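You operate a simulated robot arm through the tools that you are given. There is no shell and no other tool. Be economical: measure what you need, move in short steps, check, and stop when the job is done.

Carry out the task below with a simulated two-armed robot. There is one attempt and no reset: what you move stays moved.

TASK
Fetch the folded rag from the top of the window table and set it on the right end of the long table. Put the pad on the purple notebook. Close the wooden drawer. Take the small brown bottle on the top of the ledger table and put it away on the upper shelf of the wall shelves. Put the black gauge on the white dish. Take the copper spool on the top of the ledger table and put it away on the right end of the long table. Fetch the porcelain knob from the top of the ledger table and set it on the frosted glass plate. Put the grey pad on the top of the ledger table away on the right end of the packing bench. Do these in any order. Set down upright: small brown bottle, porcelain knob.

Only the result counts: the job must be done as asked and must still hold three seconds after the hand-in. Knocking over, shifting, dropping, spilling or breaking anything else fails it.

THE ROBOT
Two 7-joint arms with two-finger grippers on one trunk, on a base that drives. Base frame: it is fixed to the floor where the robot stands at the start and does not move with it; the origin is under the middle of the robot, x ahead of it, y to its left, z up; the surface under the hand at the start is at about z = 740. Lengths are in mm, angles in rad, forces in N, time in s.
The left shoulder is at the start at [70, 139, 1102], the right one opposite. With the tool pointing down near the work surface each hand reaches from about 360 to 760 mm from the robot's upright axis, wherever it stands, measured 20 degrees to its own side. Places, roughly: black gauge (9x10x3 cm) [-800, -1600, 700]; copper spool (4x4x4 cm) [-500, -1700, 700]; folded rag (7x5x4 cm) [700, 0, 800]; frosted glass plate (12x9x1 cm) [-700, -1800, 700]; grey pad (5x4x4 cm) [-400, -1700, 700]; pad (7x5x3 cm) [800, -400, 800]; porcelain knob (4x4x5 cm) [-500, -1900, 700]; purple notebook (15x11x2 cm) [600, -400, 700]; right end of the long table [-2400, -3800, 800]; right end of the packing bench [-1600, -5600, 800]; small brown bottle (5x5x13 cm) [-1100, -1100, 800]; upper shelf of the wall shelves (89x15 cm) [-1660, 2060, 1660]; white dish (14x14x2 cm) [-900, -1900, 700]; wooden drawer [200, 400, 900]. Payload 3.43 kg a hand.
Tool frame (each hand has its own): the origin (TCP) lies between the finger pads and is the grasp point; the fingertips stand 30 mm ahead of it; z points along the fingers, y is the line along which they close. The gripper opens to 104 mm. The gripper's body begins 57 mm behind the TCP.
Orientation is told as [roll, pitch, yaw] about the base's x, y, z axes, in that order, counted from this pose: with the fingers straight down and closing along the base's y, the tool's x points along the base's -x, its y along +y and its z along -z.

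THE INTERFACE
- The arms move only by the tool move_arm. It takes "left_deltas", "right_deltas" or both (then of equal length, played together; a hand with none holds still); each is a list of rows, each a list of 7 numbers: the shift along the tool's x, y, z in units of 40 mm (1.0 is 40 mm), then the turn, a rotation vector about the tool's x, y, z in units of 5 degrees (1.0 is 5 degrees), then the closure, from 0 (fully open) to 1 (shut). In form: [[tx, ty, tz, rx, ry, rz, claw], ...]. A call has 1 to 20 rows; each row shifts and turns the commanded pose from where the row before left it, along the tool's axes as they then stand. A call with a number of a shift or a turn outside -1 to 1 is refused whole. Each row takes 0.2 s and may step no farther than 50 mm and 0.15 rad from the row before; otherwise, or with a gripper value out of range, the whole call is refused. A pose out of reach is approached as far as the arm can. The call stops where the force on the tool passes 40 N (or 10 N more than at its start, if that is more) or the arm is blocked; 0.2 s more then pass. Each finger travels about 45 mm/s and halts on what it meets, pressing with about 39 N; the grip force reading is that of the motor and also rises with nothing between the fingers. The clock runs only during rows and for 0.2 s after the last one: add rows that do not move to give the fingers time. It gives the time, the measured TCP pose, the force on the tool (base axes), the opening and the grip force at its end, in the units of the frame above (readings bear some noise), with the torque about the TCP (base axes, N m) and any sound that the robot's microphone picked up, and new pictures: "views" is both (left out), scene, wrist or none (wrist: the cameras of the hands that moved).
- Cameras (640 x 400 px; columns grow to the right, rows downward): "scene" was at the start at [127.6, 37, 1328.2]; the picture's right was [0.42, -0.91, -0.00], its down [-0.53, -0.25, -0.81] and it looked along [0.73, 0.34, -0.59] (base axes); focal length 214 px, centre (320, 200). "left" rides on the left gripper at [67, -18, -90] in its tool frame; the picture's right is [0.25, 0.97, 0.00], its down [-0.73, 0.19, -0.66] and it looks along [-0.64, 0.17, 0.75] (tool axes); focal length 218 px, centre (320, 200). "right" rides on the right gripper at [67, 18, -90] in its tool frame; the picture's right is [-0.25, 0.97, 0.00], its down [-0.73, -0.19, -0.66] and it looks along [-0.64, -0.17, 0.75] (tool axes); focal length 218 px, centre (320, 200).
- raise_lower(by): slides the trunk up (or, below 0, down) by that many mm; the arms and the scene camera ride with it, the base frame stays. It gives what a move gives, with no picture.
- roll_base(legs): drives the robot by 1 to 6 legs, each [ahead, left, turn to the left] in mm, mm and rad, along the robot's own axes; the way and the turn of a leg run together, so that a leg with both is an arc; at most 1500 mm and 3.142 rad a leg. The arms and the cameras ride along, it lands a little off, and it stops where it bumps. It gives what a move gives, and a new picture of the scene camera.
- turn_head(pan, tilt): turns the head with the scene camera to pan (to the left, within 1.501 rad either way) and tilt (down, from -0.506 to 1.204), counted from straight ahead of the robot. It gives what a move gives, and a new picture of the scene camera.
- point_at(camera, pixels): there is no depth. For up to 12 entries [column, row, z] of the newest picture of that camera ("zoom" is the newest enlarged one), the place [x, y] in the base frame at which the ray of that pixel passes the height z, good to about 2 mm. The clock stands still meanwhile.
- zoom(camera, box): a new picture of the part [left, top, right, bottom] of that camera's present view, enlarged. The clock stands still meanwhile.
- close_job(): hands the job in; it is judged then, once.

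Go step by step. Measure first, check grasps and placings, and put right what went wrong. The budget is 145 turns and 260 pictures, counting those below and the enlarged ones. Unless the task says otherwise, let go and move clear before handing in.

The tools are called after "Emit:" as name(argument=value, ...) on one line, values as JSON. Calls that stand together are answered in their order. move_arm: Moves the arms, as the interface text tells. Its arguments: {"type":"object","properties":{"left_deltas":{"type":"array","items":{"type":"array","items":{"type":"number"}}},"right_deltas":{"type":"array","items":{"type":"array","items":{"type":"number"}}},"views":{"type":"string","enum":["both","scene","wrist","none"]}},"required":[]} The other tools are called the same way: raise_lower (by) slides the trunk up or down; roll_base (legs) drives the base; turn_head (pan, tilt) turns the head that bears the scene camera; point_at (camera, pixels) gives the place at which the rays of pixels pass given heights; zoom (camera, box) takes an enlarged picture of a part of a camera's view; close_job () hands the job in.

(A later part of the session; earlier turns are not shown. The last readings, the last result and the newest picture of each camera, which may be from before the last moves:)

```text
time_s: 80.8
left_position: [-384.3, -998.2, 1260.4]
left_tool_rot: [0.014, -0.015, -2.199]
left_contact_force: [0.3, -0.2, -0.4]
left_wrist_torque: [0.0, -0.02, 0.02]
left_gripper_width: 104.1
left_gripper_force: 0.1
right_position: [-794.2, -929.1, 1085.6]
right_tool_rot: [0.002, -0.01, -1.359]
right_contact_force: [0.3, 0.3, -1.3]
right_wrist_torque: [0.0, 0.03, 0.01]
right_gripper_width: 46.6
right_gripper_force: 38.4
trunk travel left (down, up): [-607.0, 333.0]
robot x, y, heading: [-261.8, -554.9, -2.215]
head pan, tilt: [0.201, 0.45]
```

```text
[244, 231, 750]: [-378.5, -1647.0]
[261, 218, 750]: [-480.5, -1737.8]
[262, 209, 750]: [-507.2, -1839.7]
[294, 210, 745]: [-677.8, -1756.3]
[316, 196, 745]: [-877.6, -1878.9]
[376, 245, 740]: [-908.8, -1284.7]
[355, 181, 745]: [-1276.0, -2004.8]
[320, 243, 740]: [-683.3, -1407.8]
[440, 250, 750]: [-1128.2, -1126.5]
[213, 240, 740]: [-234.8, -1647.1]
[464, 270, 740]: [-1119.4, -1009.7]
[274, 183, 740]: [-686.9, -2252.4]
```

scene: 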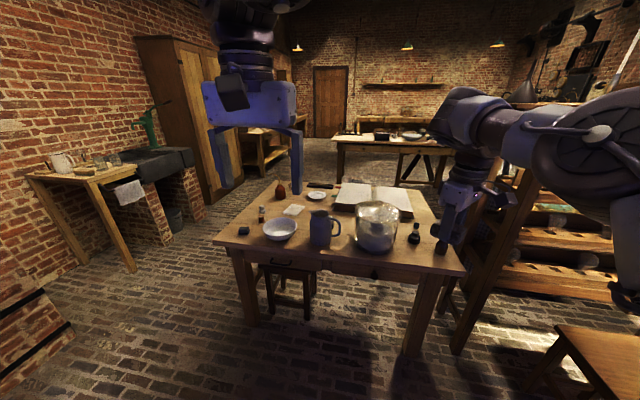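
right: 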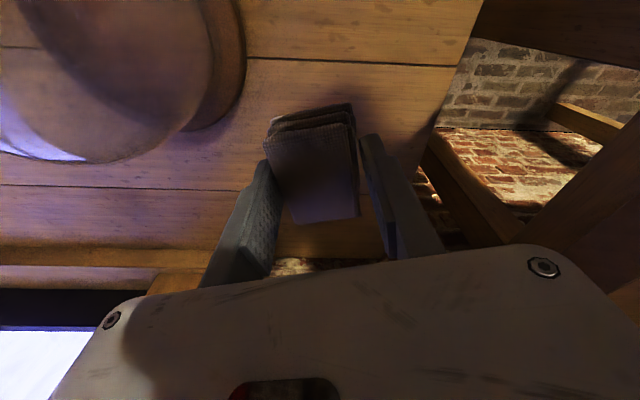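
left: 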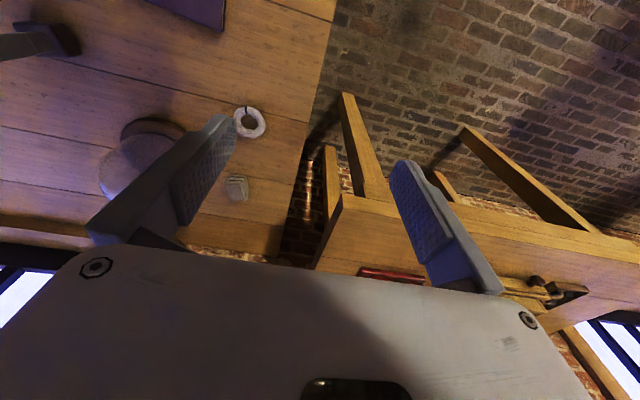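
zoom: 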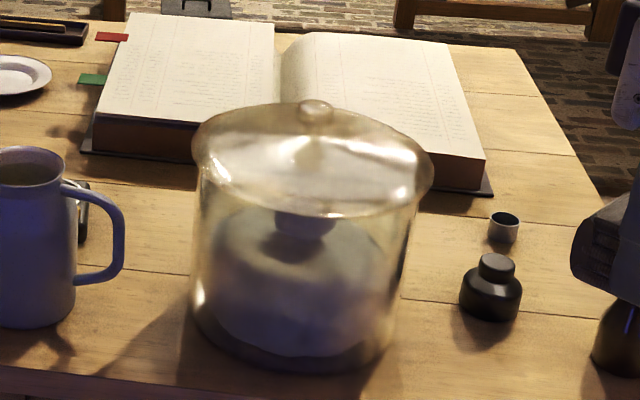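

Gauge sits behind the jug (near (-800,-1600)); table spans ~1090×756 mm with me facing its front edge. I drive up to its front, offset left.

Emit:
roll_base(legs=[[535, 280, 0.02]])

Emit:
turn_head(pan=0.1, tilt=0.8)

Emit:
zoom(camera="scene", box=[220, 130, 480, 300])

```text
time_s: 84.2
left_position: [-470.3, -1590.6, 1259.7]
left_tool_rot: [0.011, -0.014, -2.182]
left_contact_force: [-0.7, 0.1, 0.0]
left_wrist_torque: [0.04, 0.02, -0.01]
left_gripper_width: 104.2
left_gripper_force: 0.0
right_position: [-879.2, -1528.5, 1083.8]
right_tool_rot: [0.002, -0.01, -1.343]
right_contact_force: [-0.3, -0.7, -0.3]
right_wrist_torque: [0.0, 0.03, 0.01]
right_gripper_width: 46.9
right_gripper_force: 38.9
trunk travel left (down, up): [-607.0, 333.0]
robot x, y, heading: [-358.5, -1147.1, -2.195]
head pan, tilt: [0.201, 0.45]
```

scene: 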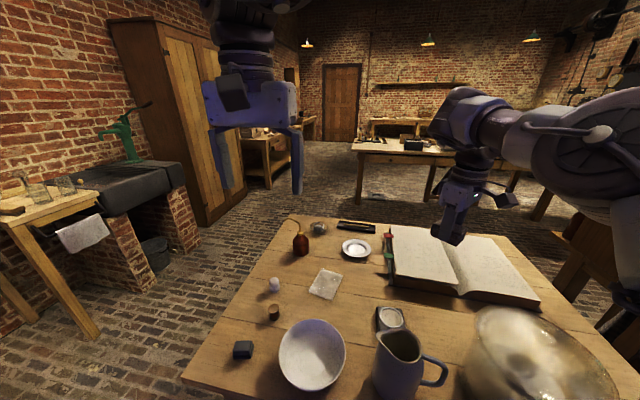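

```text
time_s: 85.0
left_position: [-471.3, -1590.9, 1260.0]
left_tool_rot: [0.012, -0.016, -2.182]
left_contact_force: [-0.1, -1.3, -0.5]
left_wrist_torque: [0.0, 0.02, 0.0]
left_gripper_width: 103.7
left_gripper_force: 0.0
right_position: [-880.3, -1529.4, 1084.4]
right_tool_rot: [0.002, -0.01, -1.344]
right_contact_force: [0.1, 0.3, -1.6]
right_wrist_torque: [-0.02, 0.01, 0.03]
right_gripper_width: 46.7
right_gripper_force: 39.3
trunk travel left (down, up): [-607.0, 333.0]
robot x, y, heading: [-356.2, -1146.8, -2.201]
head pan, tilt: [0.099, 0.799]
```

scene: 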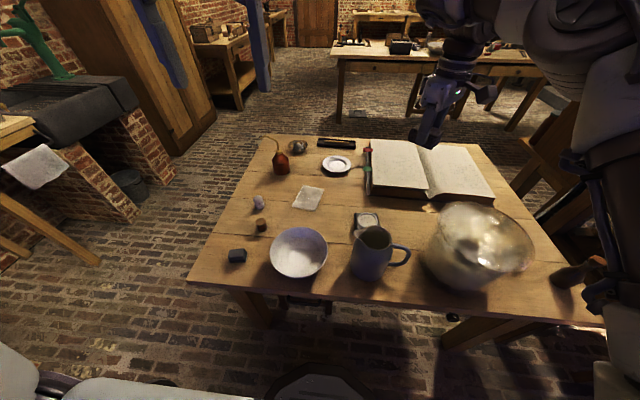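

```text
2.35 times, centred on (350, 215) of scene
```

zoom: 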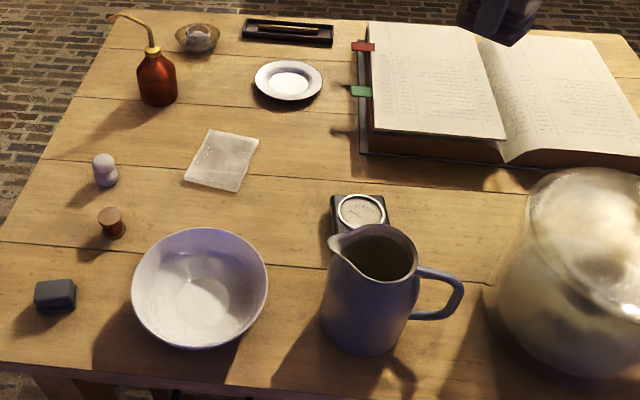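

Emit:
point_at(camera="zoom", pixels=[[288, 84, 745], [288, 84, 700], [222, 162, 745], [222, 162, 700], [104, 165, 750], [104, 165, 720], [112, 221, 750], [112, 221, 720], [55, 295, 750], [55, 295, 720], [361, 212, 750], [361, 212, 720]])

```text
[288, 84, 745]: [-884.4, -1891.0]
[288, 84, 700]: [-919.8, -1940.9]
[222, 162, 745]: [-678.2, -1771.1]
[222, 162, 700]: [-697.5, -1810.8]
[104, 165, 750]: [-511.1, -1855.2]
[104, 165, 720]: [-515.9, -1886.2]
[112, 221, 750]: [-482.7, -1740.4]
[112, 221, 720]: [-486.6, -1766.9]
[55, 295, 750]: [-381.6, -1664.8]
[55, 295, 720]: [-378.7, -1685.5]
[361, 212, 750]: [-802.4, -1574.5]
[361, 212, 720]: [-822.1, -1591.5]
```

Ledger top is ≈720. I bring the left hand above the knob (~(-512,-1860)).

Emit:
move_arm(left_deltas=[[-0.76, 0.38, 0.8, 0, 0, 0, 0], [-0.76, 0.38, 0.8, 0, 0, 0, 0], [-0.76, 0.38, 0.8, 0, 0, 0, 0], [-0.76, 0.38, 0.8, 0, 0, 0, 0], [-0.76, 0.38, 0.8, 0, 0, 0, 0], [-0.76, 0.38, 0.8, 0, 0, 0, 0], [-0.76, 0.38, 0.8, 0, 0, 0, 0], [-0.76, 0.38, 0.8, 0, 0, 0, 0], [0, 0, 0.9, 0, 0, 0, 0], [0, 0, 0.9, 0, 0, 0, 0], [0, 0, 0.9, 0, 0, 0, 0], [0, 0, 0.9, 0, 0, 0, 0]])

```text
time_s: 87.6
left_position: [-496.3, -1838.1, 882.4]
left_tool_rot: [0.013, -0.014, -2.179]
left_contact_force: [-0.3, -0.6, 0.9]
left_wrist_torque: [0.04, 0.02, -0.01]
left_gripper_width: 104.2
left_gripper_force: 0.0
left hand out of reach, approached as far as the arm can: row 7, 8
right_position: [-880.0, -1531.1, 1084.4]
right_tool_rot: [0.002, -0.009, -1.344]
right_contact_force: [0.4, -0.3, -0.2]
right_wrist_torque: [0.01, -0.01, -0.01]
right_gripper_width: 46.7
right_gripper_force: 39.3
trunk travel left (down, up): [-607.0, 333.0]
robot x, y, heading: [-353.3, -1149.3, -2.199]
head pan, tilt: [0.099, 0.799]
```

scene: 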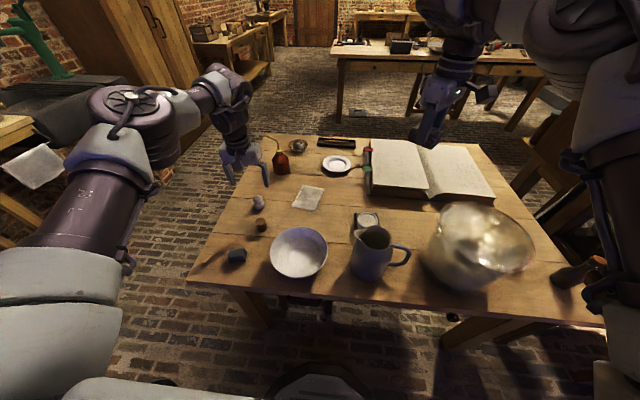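
left: 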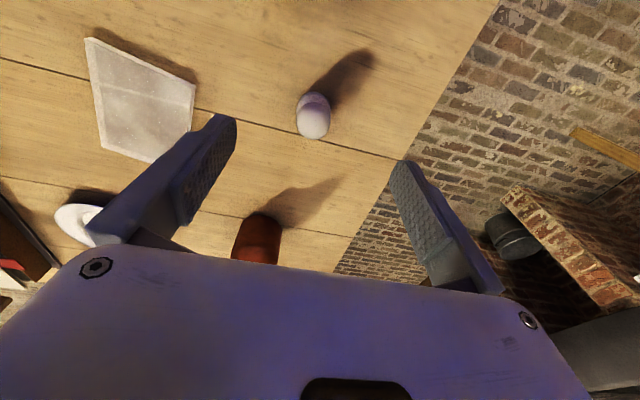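

Emit:
point_at(camera="left", pixels=[[314, 116, 740], [314, 122, 770], [312, 100, 722], [257, 240, 780], [85, 38, 725], [195, 84, 725], [152, 162, 725], [103, 148, 725]])

Emit:
zoom(camera="left", box=[220, 40, 420, 160])

```text
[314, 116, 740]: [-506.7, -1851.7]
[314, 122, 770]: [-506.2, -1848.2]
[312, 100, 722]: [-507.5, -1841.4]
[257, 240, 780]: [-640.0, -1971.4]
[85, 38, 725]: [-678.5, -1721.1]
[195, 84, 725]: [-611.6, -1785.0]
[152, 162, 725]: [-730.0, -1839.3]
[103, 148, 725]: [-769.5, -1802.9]
```

```text
3.20 times, centred on (320, 100) of left
```

zoom: 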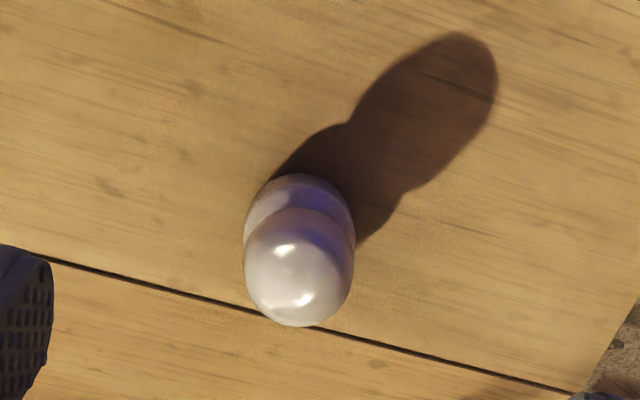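

Knob centre ≈(-507,-1849). I align, descend, and grip it.

Emit:
move_arm(left_deltas=[[-0.19, -0.04, 0.7, 0, 0, 0, 0], [-0.19, -0.03, 0.7, 0, 0, 0, 0], [0, 0, 0.7, 0, 0, 0, 0], [0, 0, 0.6, 0, 0, 0, 0], [0, 0, 0.4, 0, 0, 0, 0], [0, 0, 0, 0, 0, 0, 0]], views="wrist")

```text
time_s: 89.0
left_position: [-508.0, -1849.7, 760.8]
left_tool_rot: [0.012, -0.016, -2.182]
left_contact_force: [-0.3, -0.6, 6.1]
left_wrist_torque: [0.28, 0.28, 0.01]
left_gripper_width: 103.4
left_gripper_force: 0.0
right_position: [-879.4, -1529.2, 1084.5]
right_tool_rot: [0.001, -0.01, -1.344]
right_contact_force: [0.0, -0.3, 0.3]
right_wrist_torque: [0.02, -0.01, 0.02]
right_gripper_width: 46.6
right_gripper_force: 38.5
trunk travel left (down, up): [-607.0, 333.0]
robot x, y, heading: [-352.8, -1148.4, -2.199]
head pan, tilt: [0.099, 0.799]
```

left: 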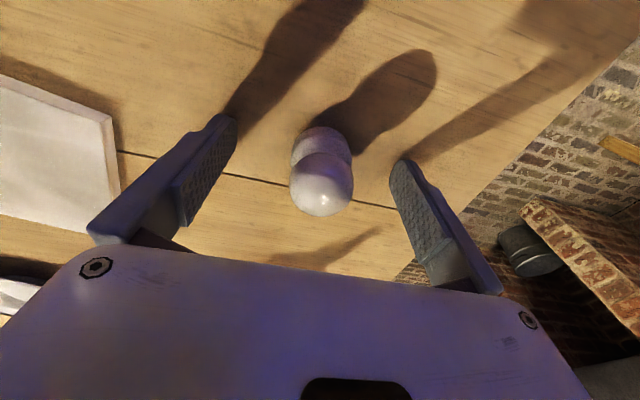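

Fingertips touch the table (so it is at ≈731). I lift 4 mm and close on the knob.

Emit:
move_arm(left_deltas=[[0, 0, -0.12, 0, 0, 0, 0], [0, 0, 0, 0, 0, 0, 0.5], [0, 0, 0, 0, 0, 0, 1], [0, 0, 0, 0, 0, 0, 1], [0, 0, 0, 0, 0, 0, 1], [0, 0, 0, 0, 0, 0, 1], [0, 0, 0, 0, 0, 0, 1], [0, 0, 0, 0, 0, 0, 1]], views="wrist")

```text
time_s: 90.8
left_position: [-507.7, -1851.5, 764.6]
left_tool_rot: [0.012, -0.016, -2.181]
left_contact_force: [0.3, -0.3, -0.8]
left_wrist_torque: [0.0, 0.0, -0.05]
left_gripper_width: 33.3
left_gripper_force: 38.6
right_position: [-879.7, -1529.7, 1083.6]
right_tool_rot: [0.001, -0.011, -1.343]
right_contact_force: [0.0, 1.0, 0.3]
right_wrist_torque: [-0.02, 0.0, -0.01]
right_gripper_width: 46.7
right_gripper_force: 39.0
trunk travel left (down, up): [-607.0, 333.0]
robot x, y, heading: [-359.1, -1145.5, -2.197]
head pan, tilt: [0.099, 0.799]
```

left: 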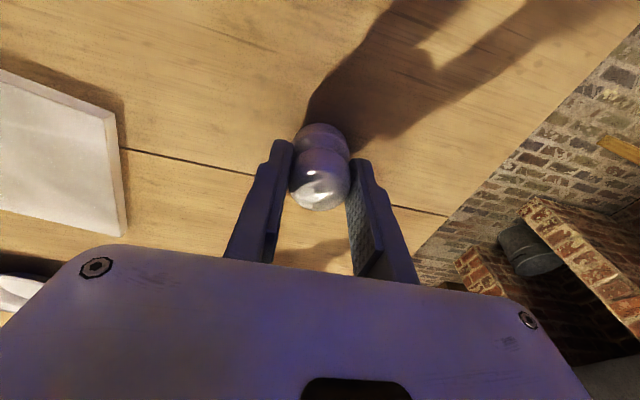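

Knob gripped (33 mm). Lift and move over the plate centre ≈(-681,-1776).

Emit:
move_arm(left_deltas=[[0, 0, -0.7, 0, 0, 0, 1], [0, 0, -0.8, 0, 0, 0, 1], [-0.19, -0.93, 0, 0, 0, 0, 1], [-0.19, -0.93, 0, 0, 0, 0, 1], [-0.19, -0.93, 0, 0, 0, 0, 1], [-0.19, -0.93, 0, 0, 0, 0, 1], [-0.19, -0.91, 0, 0, 0, 0, 1], [0, 0, 0.3, 0, 0, 0, 1], [0, 0, 0.3, 0, 0, 0, 1], [0, 0, 0, 0, 0, 0, 1]])

Emit:
zoom(camera="scene", box=[220, 130, 400, 250])

```text
time_s: 93.0
left_position: [-668.6, -1751.0, 799.9]
left_tool_rot: [0.01, -0.018, -2.181]
left_contact_force: [-0.5, 0.1, -1.1]
left_wrist_torque: [0.03, 0.0, 0.0]
left_gripper_width: 33.3
left_gripper_force: 39.1
left hand out of reach, approached as far as the arm can: row 6, 7
right_position: [-879.8, -1528.6, 1083.3]
right_tool_rot: [0.003, -0.01, -1.344]
right_contact_force: [0.3, 0.3, -0.4]
right_wrist_torque: [-0.03, -0.04, -0.01]
right_gripper_width: 46.7
right_gripper_force: 39.0
trunk travel left (down, up): [-607.0, 333.0]
robot x, y, heading: [-355.7, -1147.9, -2.199]
head pan, tilt: [0.099, 0.799]
```

scene: 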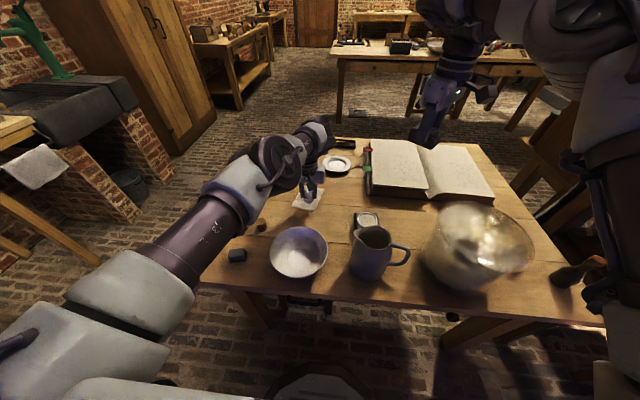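
left: 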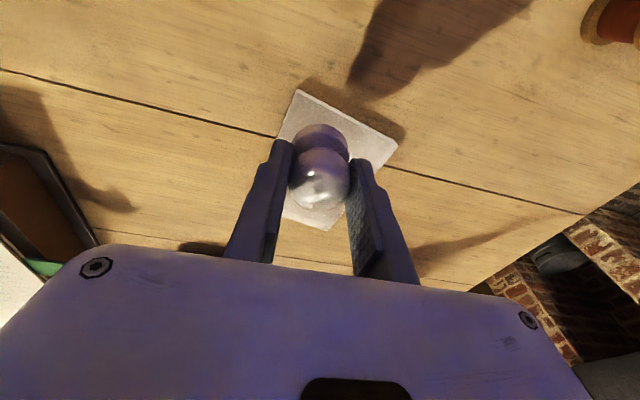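

```text
3.33 times, centred on (310, 190) of scene
```

zoom: 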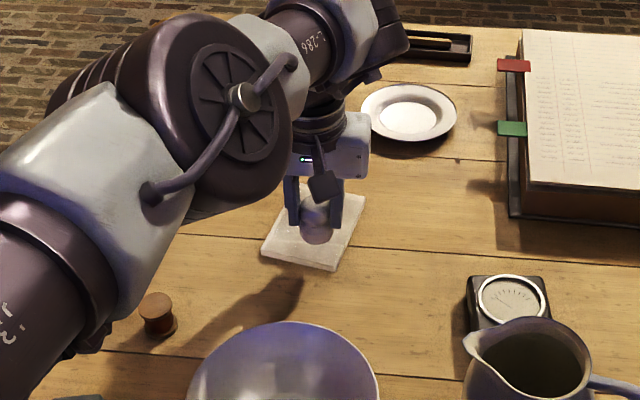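

Emit:
point_at(camera="left", pixels=[[298, 90, 740], [397, 147, 740], [327, 230, 740], [320, 160, 740]])

Emit:
point_at(camera="zoom", pixels=[[283, 183, 740], [365, 196, 740], [337, 270, 740], [261, 253, 740], [409, 112, 740]])

```text
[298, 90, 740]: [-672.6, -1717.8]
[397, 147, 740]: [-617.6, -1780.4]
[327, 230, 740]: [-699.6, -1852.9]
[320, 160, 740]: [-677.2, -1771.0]
```

```text
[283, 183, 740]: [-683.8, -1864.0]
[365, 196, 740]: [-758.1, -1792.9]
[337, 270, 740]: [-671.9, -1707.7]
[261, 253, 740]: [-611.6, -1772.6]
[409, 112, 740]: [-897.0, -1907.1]
```

Plate centre is ≈(-683,-1784); I'm ~36 mm short. I shift forward at the lower height.

Emit:
move_arm(left_deltas=[[0, 0, 0.2, 0, 0, 0, 1], [-0.45, 0.1, 0, 0, 0, 0, 1], [-0.43, 0.09, 0, 0, 0, 0, 1], [0, 0, 0.15, 0, 0, 0, 1], [0, 0, 0, 0, 0, 0, 1]], views="wrist")

```text
time_s: 94.2
left_position: [-667.4, -1751.4, 786.9]
left_tool_rot: [0.009, -0.017, -2.182]
left_contact_force: [-0.2, 0.8, -0.7]
left_wrist_torque: [0.01, -0.02, -0.02]
left_gripper_width: 33.5
left_gripper_force: 38.7
left hand out of reach, approached as far as the arm can: row 2, 3
right_position: [-879.7, -1529.5, 1084.8]
right_tool_rot: [0.003, -0.012, -1.344]
right_contact_force: [0.0, 0.3, 0.1]
right_wrist_torque: [-0.05, 0.02, -0.02]
right_gripper_width: 46.9
right_gripper_force: 39.3
trunk travel left (down, up): [-607.0, 333.0]
robot x, y, heading: [-356.6, -1145.9, -2.199]
head pan, tilt: [0.099, 0.799]
```

left: 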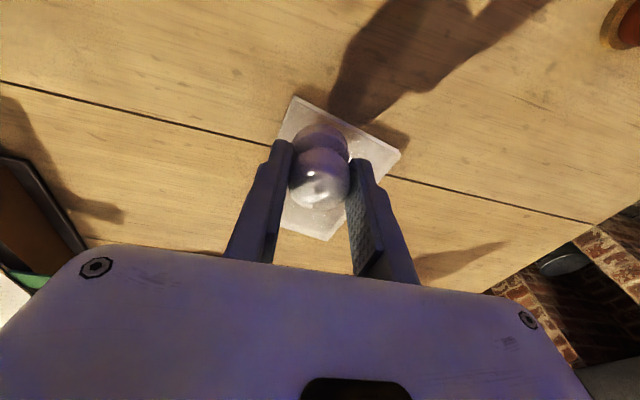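

Arm limit; I roll the base forward 32 mm instead.

Emit:
roll_base(legs=[[33, 6, 0]])

Emit:
move_arm(left_deltas=[[0, 0, 0.1, 0, 0, 0, 1], [0, 0, 0.06, 0, 0, 0, 1], [0, 0, 0.06, 0, 0, 0, 1], [0, 0, 0, 0, 0, 0, 1]], views="wrist")

```text
time_s: 95.0
left_position: [-681.0, -1778.0, 789.7]
left_tool_rot: [0.01, -0.023, -2.182]
left_contact_force: [0.1, 0.5, -0.3]
left_wrist_torque: [-0.01, 0.02, 0.03]
left_gripper_width: 33.5
left_gripper_force: 39.4
right_position: [-893.0, -1555.5, 1086.5]
right_tool_rot: [0.0, -0.013, -1.343]
right_contact_force: [1.2, -0.3, 0.2]
right_wrist_torque: [-0.01, 0.01, -0.02]
right_gripper_width: 46.5
right_gripper_force: 39.2
trunk travel left (down, up): [-607.0, 333.0]
robot x, y, heading: [-369.6, -1175.2, -2.199]
head pan, tilt: [0.099, 0.799]
```

scene: 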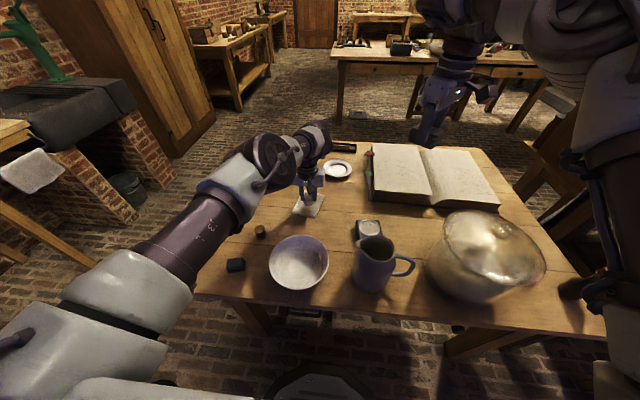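

```text
time_s: 96.0
left_position: [-682.2, -1778.3, 778.2]
left_tool_rot: [0.009, -0.019, -2.18]
left_contact_force: [0.0, 0.0, -0.4]
left_wrist_torque: [0.02, 0.01, 0.01]
left_gripper_width: 33.4
left_gripper_force: 39.0
right_position: [-893.7, -1559.2, 1084.8]
right_tool_rot: [-0.001, -0.01, -1.344]
right_contact_force: [0.0, 0.3, 0.8]
right_wrist_torque: [0.03, -0.02, 0.01]
right_gripper_width: 46.7
right_gripper_force: 39.1
trunk travel left (down, up): [-607.0, 333.0]
robot x, y, heading: [-373.8, -1172.6, -2.198]
head pan, tilt: [0.099, 0.799]
```

left: 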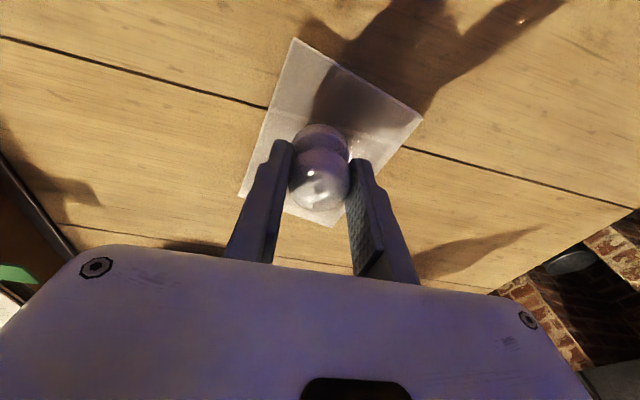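

Well centred. I lower in 2 mm steps to contact.

Emit:
move_arm(left_deltas=[[0, 0, 0.05, 0, 0, 0, 1], [0, 0, 0.05, 0, 0, 0, 1], [0, 0, 0, 0, 0, 0, 1]], views="none")

```text
time_s: 96.8
left_position: [-682.6, -1778.2, 775.0]
left_tool_rot: [0.006, -0.018, -2.18]
left_contact_force: [0.1, 0.7, -2.3]
left_wrist_torque: [0.03, 0.01, 0.01]
left_gripper_width: 33.6
left_gripper_force: 39.0
right_position: [-895.1, -1560.6, 1084.2]
right_tool_rot: [0.003, -0.011, -1.344]
right_contact_force: [1.0, -0.7, 0.1]
right_wrist_torque: [0.0, -0.02, 0.0]
right_gripper_width: 46.9
right_gripper_force: 39.4
trunk travel left (down, up): [-607.0, 333.0]
robot x, y, heading: [-371.7, -1173.9, -2.2]
head pan, tilt: [0.099, 0.799]
```

Emit:
move_arm(left_deltas=[[0, 0, 0.05, 0, 0, 0, 1], [0, 0, 0.05, 0, 0, 0, 1], [0, 0, 0, 0, 0, 0, 1]], views="none")

```text
time_s: 97.6
left_position: [-681.5, -1778.4, 773.9]
left_tool_rot: [0.009, -0.023, -2.182]
left_contact_force: [-2.6, -4.3, 18.5]
left_wrist_torque: [0.01, -0.02, 0.02]
left_gripper_width: 33.4
left_gripper_force: 38.8
right_position: [-893.6, -1556.9, 1086.3]
right_tool_rot: [0.0, -0.014, -1.343]
right_contact_force: [-0.2, -0.3, -0.2]
right_wrist_torque: [0.0, -0.02, 0.02]
right_gripper_width: 46.9
right_gripper_force: 39.4
trunk travel left (down, up): [-607.0, 333.0]
robot x, y, heading: [-371.2, -1177.3, -2.197]
head pan, tilt: [0.099, 0.799]
```

Contact. Release and rise.

Emit:
move_arm(left_deltas=[[0, 0, -0.04, 0, 0, 0, 1], [0, 0, 0, 0, 0, 0, 0.6], [0, 0, 0, 0, 0, 0, 0.4], [0, 0, 0, 0, 0, 0, 0], [0, 0, 0, 0, 0, 0, 0], [0, 0, -0.5, 0, 0, 0, 0], [0, 0, -0.9, 0, 0, 0, 0], [0.2, 0, -0.9, 0, 0, 0, 0], [0.3, 0, -0.9, 0, 0, 0, 0], [0.3, 0, -0.9, 0, 0, 0, 0]])

Emit:
zoom(camera="scene", box=[230, 130, 430, 300])

```text
time_s: 99.8
left_position: [-661.8, -1750.3, 936.1]
left_tool_rot: [0.007, -0.02, -2.18]
left_contact_force: [-0.5, 1.1, -0.2]
left_wrist_torque: [0.0, -0.01, -0.01]
left_gripper_width: 104.0
left_gripper_force: 0.1
right_position: [-892.4, -1558.0, 1085.5]
right_tool_rot: [0.0, -0.013, -1.345]
right_contact_force: [0.1, 0.4, 0.0]
right_wrist_torque: [0.01, -0.01, -0.01]
right_gripper_width: 46.7
right_gripper_force: 39.2
trunk travel left (down, up): [-607.0, 333.0]
robot x, y, heading: [-373.7, -1174.1, -2.2]
head pan, tilt: [0.099, 0.799]
```

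scene: 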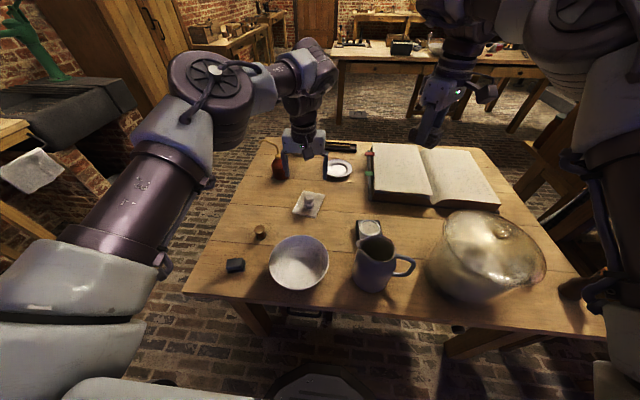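
left: 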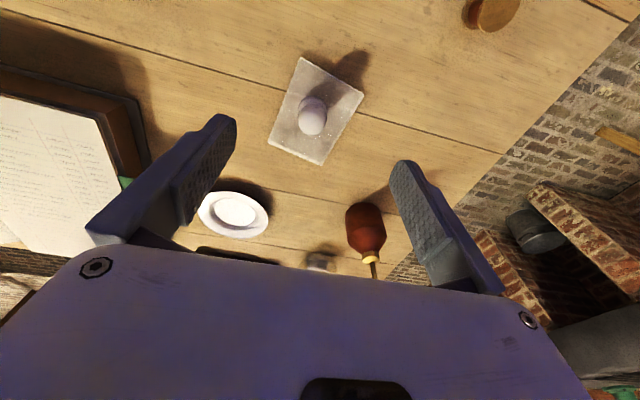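

```text
2.35 times, centred on (330, 215) of scene
```

zoom: 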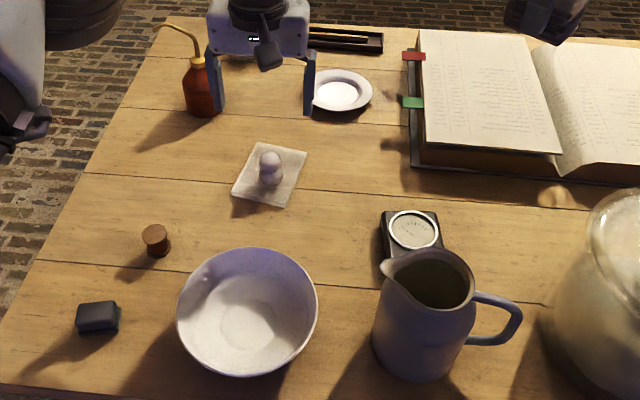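

Knob stands on the plate. Now I measure the gauge behind the jug.

Emit:
point_at(camera="zoom", pixels=[[383, 212, 750], [436, 210, 750], [443, 246, 750], [413, 230, 760], [380, 260, 740], [383, 345, 740], [430, 375, 740], [437, 265, 850], [382, 262, 850], [410, 255, 840]])

Emit:
zoom(camera="scene", box=[340, 200, 440, 300])

Emit:
zoom(camera="right", box=[100, 0, 540, 260])

```text
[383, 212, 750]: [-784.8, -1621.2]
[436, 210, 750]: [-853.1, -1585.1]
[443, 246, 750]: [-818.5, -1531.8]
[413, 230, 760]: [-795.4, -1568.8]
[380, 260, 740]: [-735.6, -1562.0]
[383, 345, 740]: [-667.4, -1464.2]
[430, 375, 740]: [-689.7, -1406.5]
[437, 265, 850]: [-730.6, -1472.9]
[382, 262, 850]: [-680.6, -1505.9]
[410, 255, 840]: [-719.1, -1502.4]
```

```text
4.00 times, centred on (390, 250) of scene
```

zoom: 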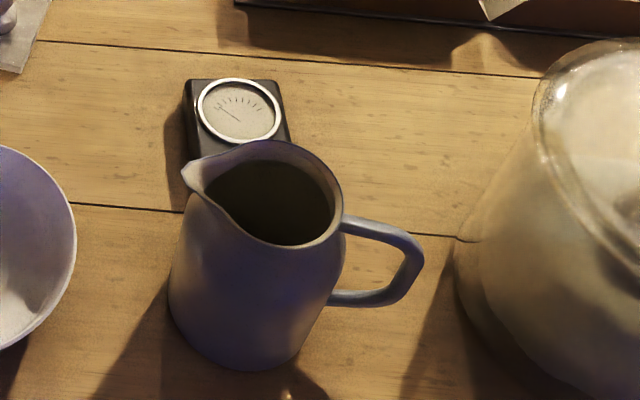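

```text
1.45 times, centred on (320, 130) of right
```

zoom: 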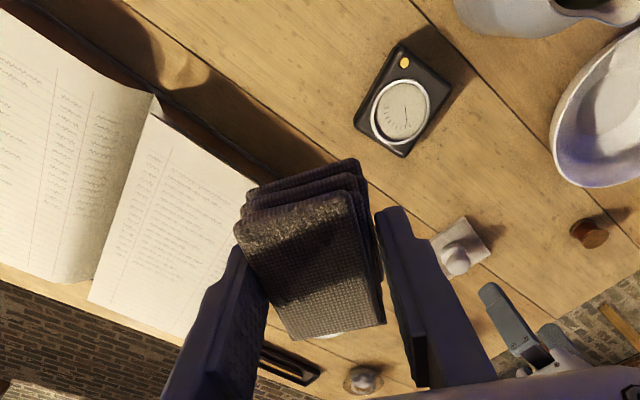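

The right camera shows the whole gauge: corners (402,42),(452,85),(405,158),(353,120).

Emit:
point_at(camera="zoom", pixels=[[402, 42, 758], [452, 85, 758], [405, 158, 745], [354, 122, 745], [404, 110, 760], [460, 25, 740], [405, 152, 758], [355, 115, 758], [575, 70, 740]])

```text
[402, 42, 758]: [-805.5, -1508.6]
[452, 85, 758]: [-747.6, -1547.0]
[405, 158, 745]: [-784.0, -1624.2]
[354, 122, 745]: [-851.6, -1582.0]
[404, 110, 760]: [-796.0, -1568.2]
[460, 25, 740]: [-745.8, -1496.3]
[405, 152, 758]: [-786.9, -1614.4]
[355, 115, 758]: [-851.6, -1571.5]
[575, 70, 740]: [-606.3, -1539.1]
```

Gauge centre ≈(-798,-1560), ~70 mm across along my closing axis. I pull the right hand back out of the way and bring the left above the gauge, biased 12 mm from the jug.

Emit:
move_arm(right_deltas=[[1, 0.2, 0, 0, 0, 0, 1], [1, 0.2, 0, 0, 0, 0, 1], [1, 0.2, 0, 0, 0, 0, 1], [1, 0.2, 0, 0, 0, 0, 1], [1, 0.2, 0, 0, 0, 0, 1]], views="none")

Emit:
move_arm(left_deltas=[[0.27, -0.92, 0, 0, 0, 0, 0], [0.27, -0.92, 0, 0, 0, 0, 0], [0.27, -0.92, 0, 0, 0, 0, 0], [0.27, -0.92, 0, 0, 0, 0, 0], [0.27, -0.92, 0, 0, 0, 0, 0], [0.28, -0.9, 0, 0, 0, 0, 0], [0, 0, 0, 0, 0, 0, 0]])

```text
time_s: 101.0
left_position: [-663.4, -1749.2, 938.3]
left_tool_rot: [0.009, -0.019, -2.182]
left_contact_force: [0.4, -1.1, -0.1]
left_wrist_torque: [-0.01, 0.03, -0.03]
left_gripper_width: 103.9
left_gripper_force: 0.1
right_position: [-899.9, -1353.2, 1082.8]
right_tool_rot: [0.001, -0.014, -1.344]
right_contact_force: [-0.1, 0.1, -0.1]
right_wrist_torque: [-0.03, 0.02, -0.03]
right_gripper_width: 46.6
right_gripper_force: 38.5
trunk travel left (down, up): [-607.0, 333.0]
robot x, y, heading: [-370.0, -1175.5, -2.2]
head pan, tilt: [0.099, 0.799]
```

```text
time_s: 102.6
left_position: [-791.5, -1590.8, 933.4]
left_tool_rot: [0.011, -0.015, -2.186]
left_contact_force: [0.5, -1.0, 0.5]
left_wrist_torque: [-0.03, 0.0, 0.03]
left_gripper_width: 104.3
left_gripper_force: 0.0
left hand out of reach, approached as far as the arm can: row 6
right_position: [-901.1, -1355.7, 1080.9]
right_tool_rot: [0.003, -0.01, -1.344]
right_contact_force: [0.2, -0.1, -0.6]
right_wrist_torque: [-0.02, -0.01, -0.03]
right_gripper_width: 46.6
right_gripper_force: 39.0
trunk travel left (down, up): [-607.0, 333.0]
robot x, y, heading: [-369.6, -1177.4, -2.203]
head pan, tilt: [0.099, 0.799]
```

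scene: 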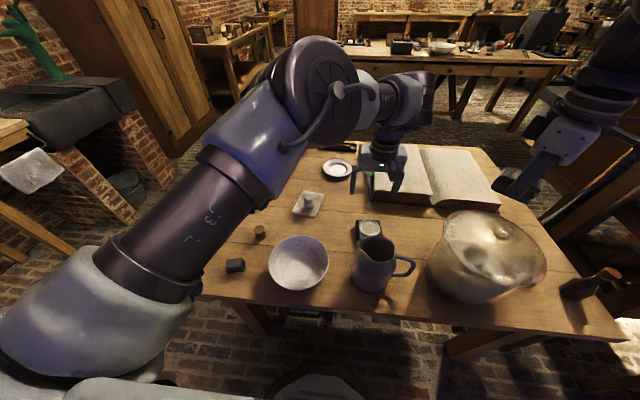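
left: 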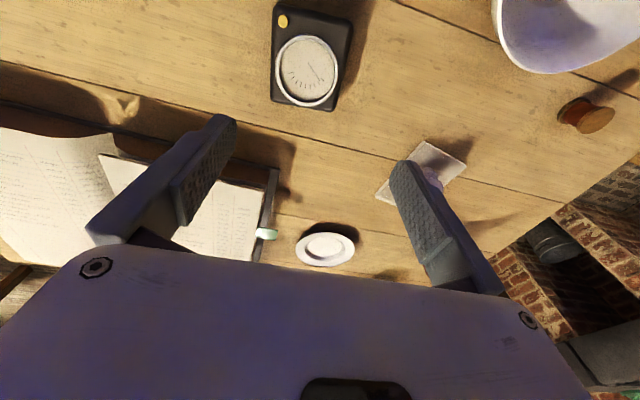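

Emit:
point_at(camera="left", pixels=[[278, 6, 760], [352, 21, 760], [336, 109, 755], [270, 97, 755]])

```text
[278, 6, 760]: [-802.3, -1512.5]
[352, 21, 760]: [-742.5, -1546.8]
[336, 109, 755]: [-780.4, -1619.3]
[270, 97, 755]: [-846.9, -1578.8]
```

Emit:
move_arm(left_deltas=[[0.22, -0.5, 0.2, 0, 0, 0, 0], [0, 0, 0.9, 0, 0, 0, 0], [0, 0, 0.9, 0, 0, 0, 0], [0, 0, 0.8, 0, 0, 0, 0], [0, 0, 0, 0, 0, 0, 0]])

```text
time_s: 103.8
left_position: [-790.7, -1592.1, 829.3]
left_tool_rot: [0.009, -0.02, -2.183]
left_contact_force: [-0.3, 0.3, 0.1]
left_wrist_torque: [0.01, -0.01, 0.0]
left_gripper_width: 103.7
left_gripper_force: 0.0
left hand out of reach, approached as far as the arm can: row 1
right_position: [-901.3, -1355.3, 1084.0]
right_tool_rot: [0.001, -0.01, -1.342]
right_contact_force: [1.1, -0.1, 0.3]
right_wrist_torque: [-0.02, 0.0, 0.03]
right_gripper_width: 46.6
right_gripper_force: 39.3
trunk travel left (down, up): [-607.0, 333.0]
robot x, y, heading: [-368.8, -1176.8, -2.199]
head pan, tilt: [0.099, 0.799]
```

scene: 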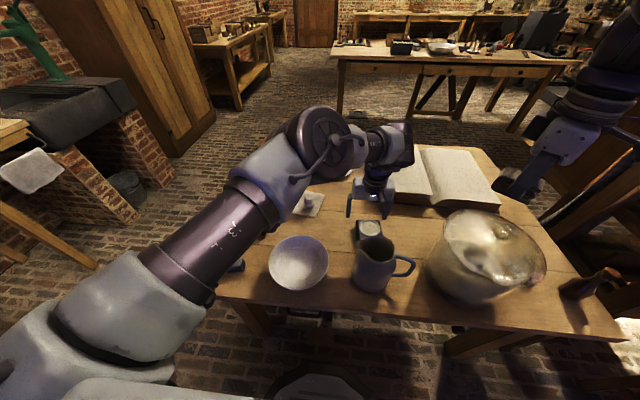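
left: 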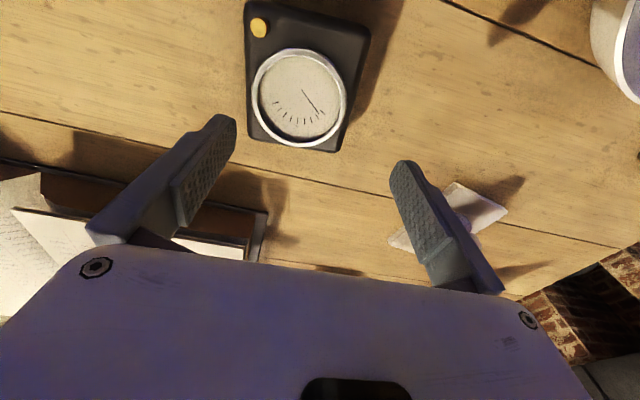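

Reach limit across the body, so I nudge the base: 8 back, 22 right.

Emit:
roll_base(legs=[[-8, -22, 0]])

Emit:
move_arm(left_deltas=[[0, 0, 0.6, 0, 0, 0, 0], [0, 0, 0.6, 0, 0, 0, 0], [0, 0, 0.35, 0, 0, 0, 0], [0, 0, 0, 0, 0, 0, 0]], views="wrist")

```text
time_s: 104.7
left_position: [-802.5, -1576.7, 829.6]
left_tool_rot: [0.006, -0.017, -2.179]
left_contact_force: [-0.1, -0.1, -0.7]
left_wrist_torque: [0.03, -0.01, 0.0]
left_gripper_width: 104.4
left_gripper_force: 0.1
right_position: [-911.4, -1339.4, 1082.9]
right_tool_rot: [0.0, -0.01, -1.341]
right_contact_force: [-0.2, -0.1, -0.4]
right_wrist_torque: [0.01, 0.02, -0.01]
right_gripper_width: 46.7
right_gripper_force: 39.4
trunk travel left (down, up): [-607.0, 333.0]
robot x, y, heading: [-383.3, -1157.9, -2.2]
head pan, tilt: [0.099, 0.799]
```

scene: 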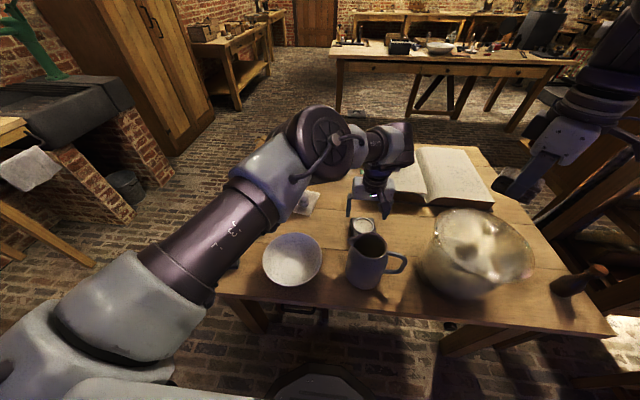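

```text
time_s: 105.7
left_position: [-791.8, -1576.0, 766.0]
left_tool_rot: [0.008, -0.019, -2.181]
left_contact_force: [-0.3, -0.3, 0.4]
left_wrist_torque: [-0.03, 0.0, -0.01]
left_gripper_width: 104.2
left_gripper_force: 0.1
left hand out of reach, approached as far as the arm can: row 1, 3
right_position: [-912.9, -1336.8, 1083.5]
right_tool_rot: [0.0, -0.009, -1.343]
right_contact_force: [0.1, 0.8, -0.1]
right_wrist_torque: [0.0, 0.01, 0.01]
right_gripper_width: 46.8
right_gripper_force: 39.0
trunk travel left (down, up): [-607.0, 333.0]
robot x, y, heading: [-382.3, -1155.6, -2.201]
head pan, tilt: [0.099, 0.799]
```

left: 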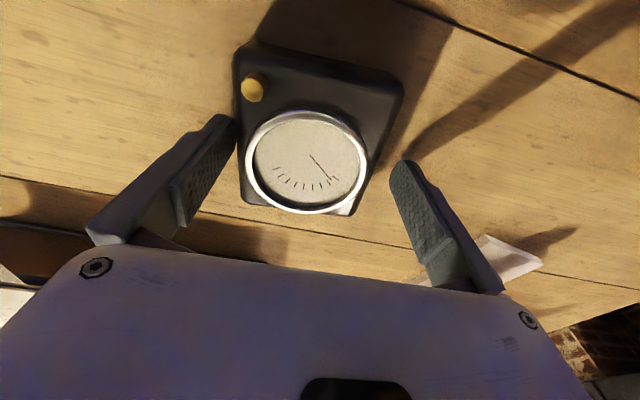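

The gauge is between the fingers; I close.

Emit:
move_arm(left_deltas=[[0, 0, 0, 0, 0, 0, 0.5], [0, 0, 0, 0, 0, 0, 1], [0, 0, 0, 0, 0, 0, 1], [0, 0, 0, 0, 0, 0, 1], [0, 0, 0, 0, 0, 0, 1], [0, 0, -0.4, 0, 0, 0, 1], [0, 0, -0.6, 0, 0, 0, 1]], views="wrist")

```text
time_s: 107.2
left_position: [-790.8, -1574.3, 807.5]
left_tool_rot: [0.008, -0.018, -2.181]
left_contact_force: [-0.6, 0.7, -4.0]
left_wrist_torque: [-0.02, 0.01, -0.01]
left_gripper_width: 82.2
left_gripper_force: 38.6
right_position: [-912.4, -1337.3, 1081.8]
right_tool_rot: [0.001, -0.01, -1.342]
right_contact_force: [-0.5, 0.8, 0.0]
right_wrist_torque: [-0.02, 0.01, -0.01]
right_gripper_width: 46.7
right_gripper_force: 39.4
trunk travel left (down, up): [-607.0, 333.0]
robot x, y, heading: [-382.1, -1157.8, -2.201]
head pan, tilt: [0.099, 0.799]
```

left: 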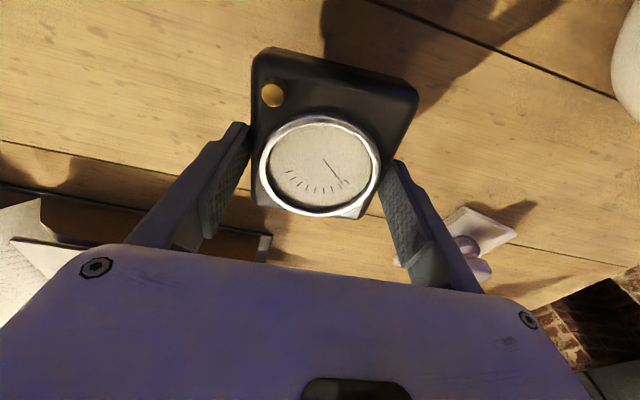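

Gauge held at 82 mm. I raise it and check floor clearances on the table's left end.

Emit:
move_arm(left_deltas=[[0, 0, -1, 0, 0, 0, 1], [0, 0, -1, 0, 0, 0, 1], [0.3, 0, -1, 0, 0, 0, 1], [0.5, 0, -1, 0, 0, 0, 1], [0.5, 0, -1, 0, 0, 0, 1]], views="none")

Emit:
turn_head(pan=0.6, tilt=0.5)

```text
time_s: 108.5
left_position: [-760.8, -1527.4, 1005.8]
left_tool_rot: [0.008, -0.019, -2.179]
left_contact_force: [-0.4, 0.1, -3.6]
left_wrist_torque: [-0.02, 0.03, 0.01]
left_gripper_width: 82.2
left_gripper_force: 39.2
right_position: [-912.5, -1335.9, 1084.2]
right_tool_rot: [0.001, -0.013, -1.342]
right_contact_force: [-0.8, -0.1, -0.2]
right_wrist_torque: [0.0, 0.02, 0.01]
right_gripper_width: 46.8
right_gripper_force: 39.1
trunk travel left (down, up): [-607.0, 333.0]
robot x, y, heading: [-384.9, -1155.9, -2.199]
head pan, tilt: [0.099, 0.799]
```

```text
time_s: 109.4
left_position: [-761.0, -1530.3, 1004.0]
left_tool_rot: [0.01, -0.018, -2.18]
left_contact_force: [0.5, -0.7, -3.7]
left_wrist_torque: [-0.08, 0.02, -0.03]
left_gripper_width: 82.2
left_gripper_force: 39.2
right_position: [-913.3, -1336.9, 1083.3]
right_tool_rot: [0.002, -0.012, -1.342]
right_contact_force: [0.3, 0.3, 0.6]
right_wrist_torque: [-0.01, 0.0, -0.02]
right_gripper_width: 46.7
right_gripper_force: 38.8
trunk travel left (down, up): [-607.0, 333.0]
robot x, y, heading: [-384.5, -1155.6, -2.2]
head pan, tilt: [0.6, 0.499]
```

scene: 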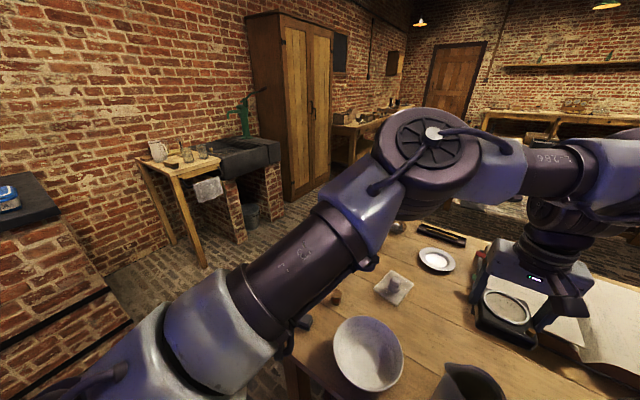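

Emit:
point_at(camera="scene", pixels=[[205, 267, 0], [240, 242, 0], [296, 203, 0], [282, 210, 0], [222, 178, 780], [130, 322, 0], [281, 148, 800], [306, 322, 740], [362, 152, 800], [438, 262, 745]])

```text
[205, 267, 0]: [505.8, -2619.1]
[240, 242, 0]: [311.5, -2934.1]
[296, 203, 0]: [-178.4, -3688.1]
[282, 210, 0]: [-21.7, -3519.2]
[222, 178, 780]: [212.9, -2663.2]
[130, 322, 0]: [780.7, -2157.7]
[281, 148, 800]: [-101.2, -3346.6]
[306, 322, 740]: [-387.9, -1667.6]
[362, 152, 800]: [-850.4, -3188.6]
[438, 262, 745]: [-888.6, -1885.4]
```

There's ~950 mm between the ledger's left end and the sink. I drive around that end to the back side.

Emit:
roll_base(legs=[[30, 840, 0], [1400, 0, 0]])

Emit:
turn_head(pan=-0.4, tilt=0.5)

```text
time_s: 120.4
left_position: [-952.1, -3167.0, 1004.1]
left_tool_rot: [0.01, -0.019, -2.198]
left_contact_force: [-0.2, -0.2, -3.8]
left_wrist_torque: [-0.01, 0.01, -0.01]
left_gripper_width: 81.8
left_gripper_force: 38.8
right_position: [-1099.3, -2971.4, 1083.0]
right_tool_rot: [0.001, -0.011, -1.361]
right_contact_force: [0.6, -0.2, -0.2]
right_wrist_torque: [0.0, -0.02, 0.0]
right_gripper_width: 46.8
right_gripper_force: 37.7
trunk travel left (down, up): [-607.0, 333.0]
robot x, y, heading: [-567.2, -2796.0, -2.218]
head pan, tilt: [0.6, 0.499]
```

scene: 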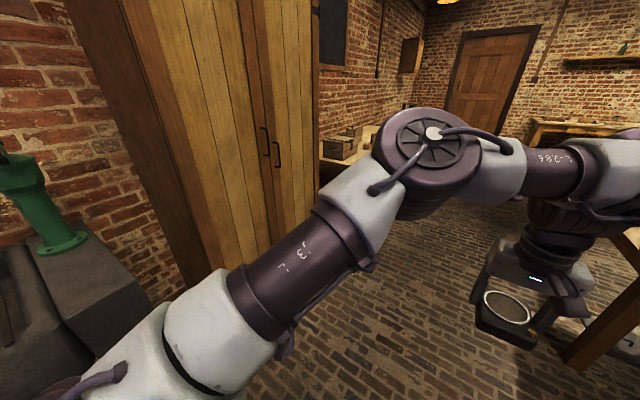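

```text
time_s: 121.7
left_position: [-952.4, -3167.0, 1004.2]
left_tool_rot: [0.009, -0.019, -2.197]
left_contact_force: [-0.3, -0.4, -4.9]
left_wrist_torque: [-0.02, 0.01, -0.01]
left_gripper_width: 81.8
left_gripper_force: 38.4
right_position: [-1099.5, -2972.1, 1083.6]
right_tool_rot: [0.002, -0.01, -1.362]
right_contact_force: [0.0, -0.5, -0.9]
right_wrist_torque: [0.03, -0.02, -0.04]
right_gripper_width: 46.6
right_gripper_force: 39.3
trunk travel left (down, up): [-607.0, 333.0]
robot x, y, heading: [-567.5, -2800.8, -2.221]
head pan, tilt: [-0.4, 0.499]
```

scene: 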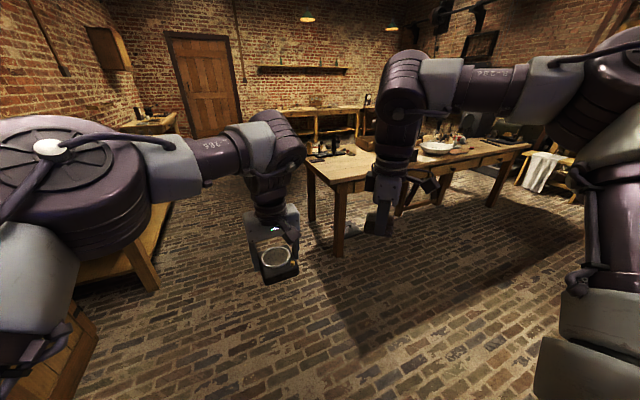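

Emit:
point_at(camera="scene", pixels=[[338, 256, 0], [335, 182, 760], [308, 162, 760], [530, 148, 760], [311, 220, 0], [488, 205, 0]])

Emit:
zoom(camera="scene", box=[290, 100, 560, 220])

```text
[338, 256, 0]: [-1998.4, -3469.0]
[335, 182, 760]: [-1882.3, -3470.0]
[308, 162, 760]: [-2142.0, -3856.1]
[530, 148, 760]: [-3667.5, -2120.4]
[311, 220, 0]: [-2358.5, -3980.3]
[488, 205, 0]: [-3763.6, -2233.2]
```

```text
2.37 times, centred on (425, 160) of scene
```

zoom: 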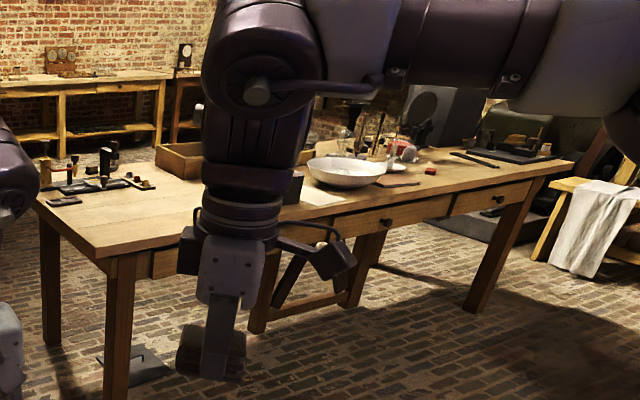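

The long table's near corner is at about (-1880,-3470). First the gauge: I turn right around to face the ledger's back and slide along it.

Emit:
roll_base(legs=[[0, 0, -3.118], [40, 645, 0]])

Emit:
turn_head(pan=0.15, tilt=0.85)

Emit:
zoom(camera="scene", box=[200, 120, 480, 300])

```text
time_s: 132.6
left_position: [-669.8, -2020.2, 1003.8]
left_tool_rot: [0.01, -0.02, 0.947]
left_contact_force: [-0.1, 0.3, -3.8]
left_wrist_torque: [0.03, 0.0, -0.01]
left_gripper_width: 81.4
left_gripper_force: 39.3
right_position: [-520.3, -2214.2, 1082.4]
right_tool_rot: [0.002, -0.012, 1.782]
right_contact_force: [0.7, 0.4, -0.5]
right_wrist_torque: [0.01, -0.01, 0.02]
right_gripper_width: 46.6
right_gripper_force: 39.6
trunk travel left (down, up): [-607.0, 333.0]
robot x, y, heading: [-1055.4, -2385.3, 0.928]
head pan, tilt: [-0.4, 0.499]
```

scene: 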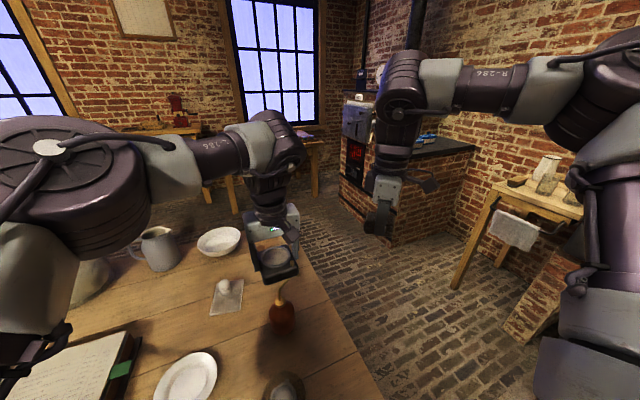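

```text
time_s: 133.6
left_position: [-669.7, -2019.1, 1004.2]
left_tool_rot: [0.009, -0.019, 0.946]
left_contact_force: [-0.4, 0.6, -3.9]
left_wrist_torque: [0.01, 0.0, 0.0]
left_gripper_width: 81.6
left_gripper_force: 39.0
right_position: [-520.2, -2214.2, 1082.9]
right_tool_rot: [0.001, -0.01, 1.782]
right_contact_force: [-0.3, -0.1, -0.6]
right_wrist_torque: [0.01, -0.01, -0.04]
right_gripper_width: 46.7
right_gripper_force: 38.9
trunk travel left (down, up): [-607.0, 333.0]
robot x, y, heading: [-1056.8, -2383.2, 0.93]
head pan, tilt: [0.15, 0.85]
```

scene: 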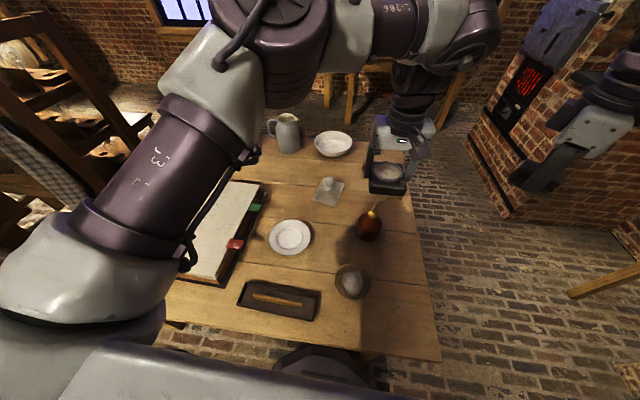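

```text
2.22 times, centred on (340, 210) of scene
```

zoom: 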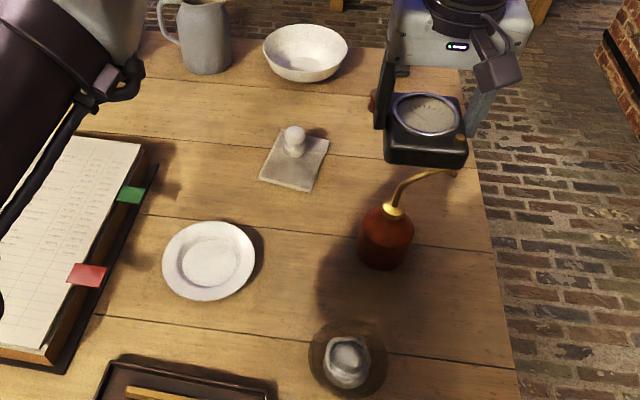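

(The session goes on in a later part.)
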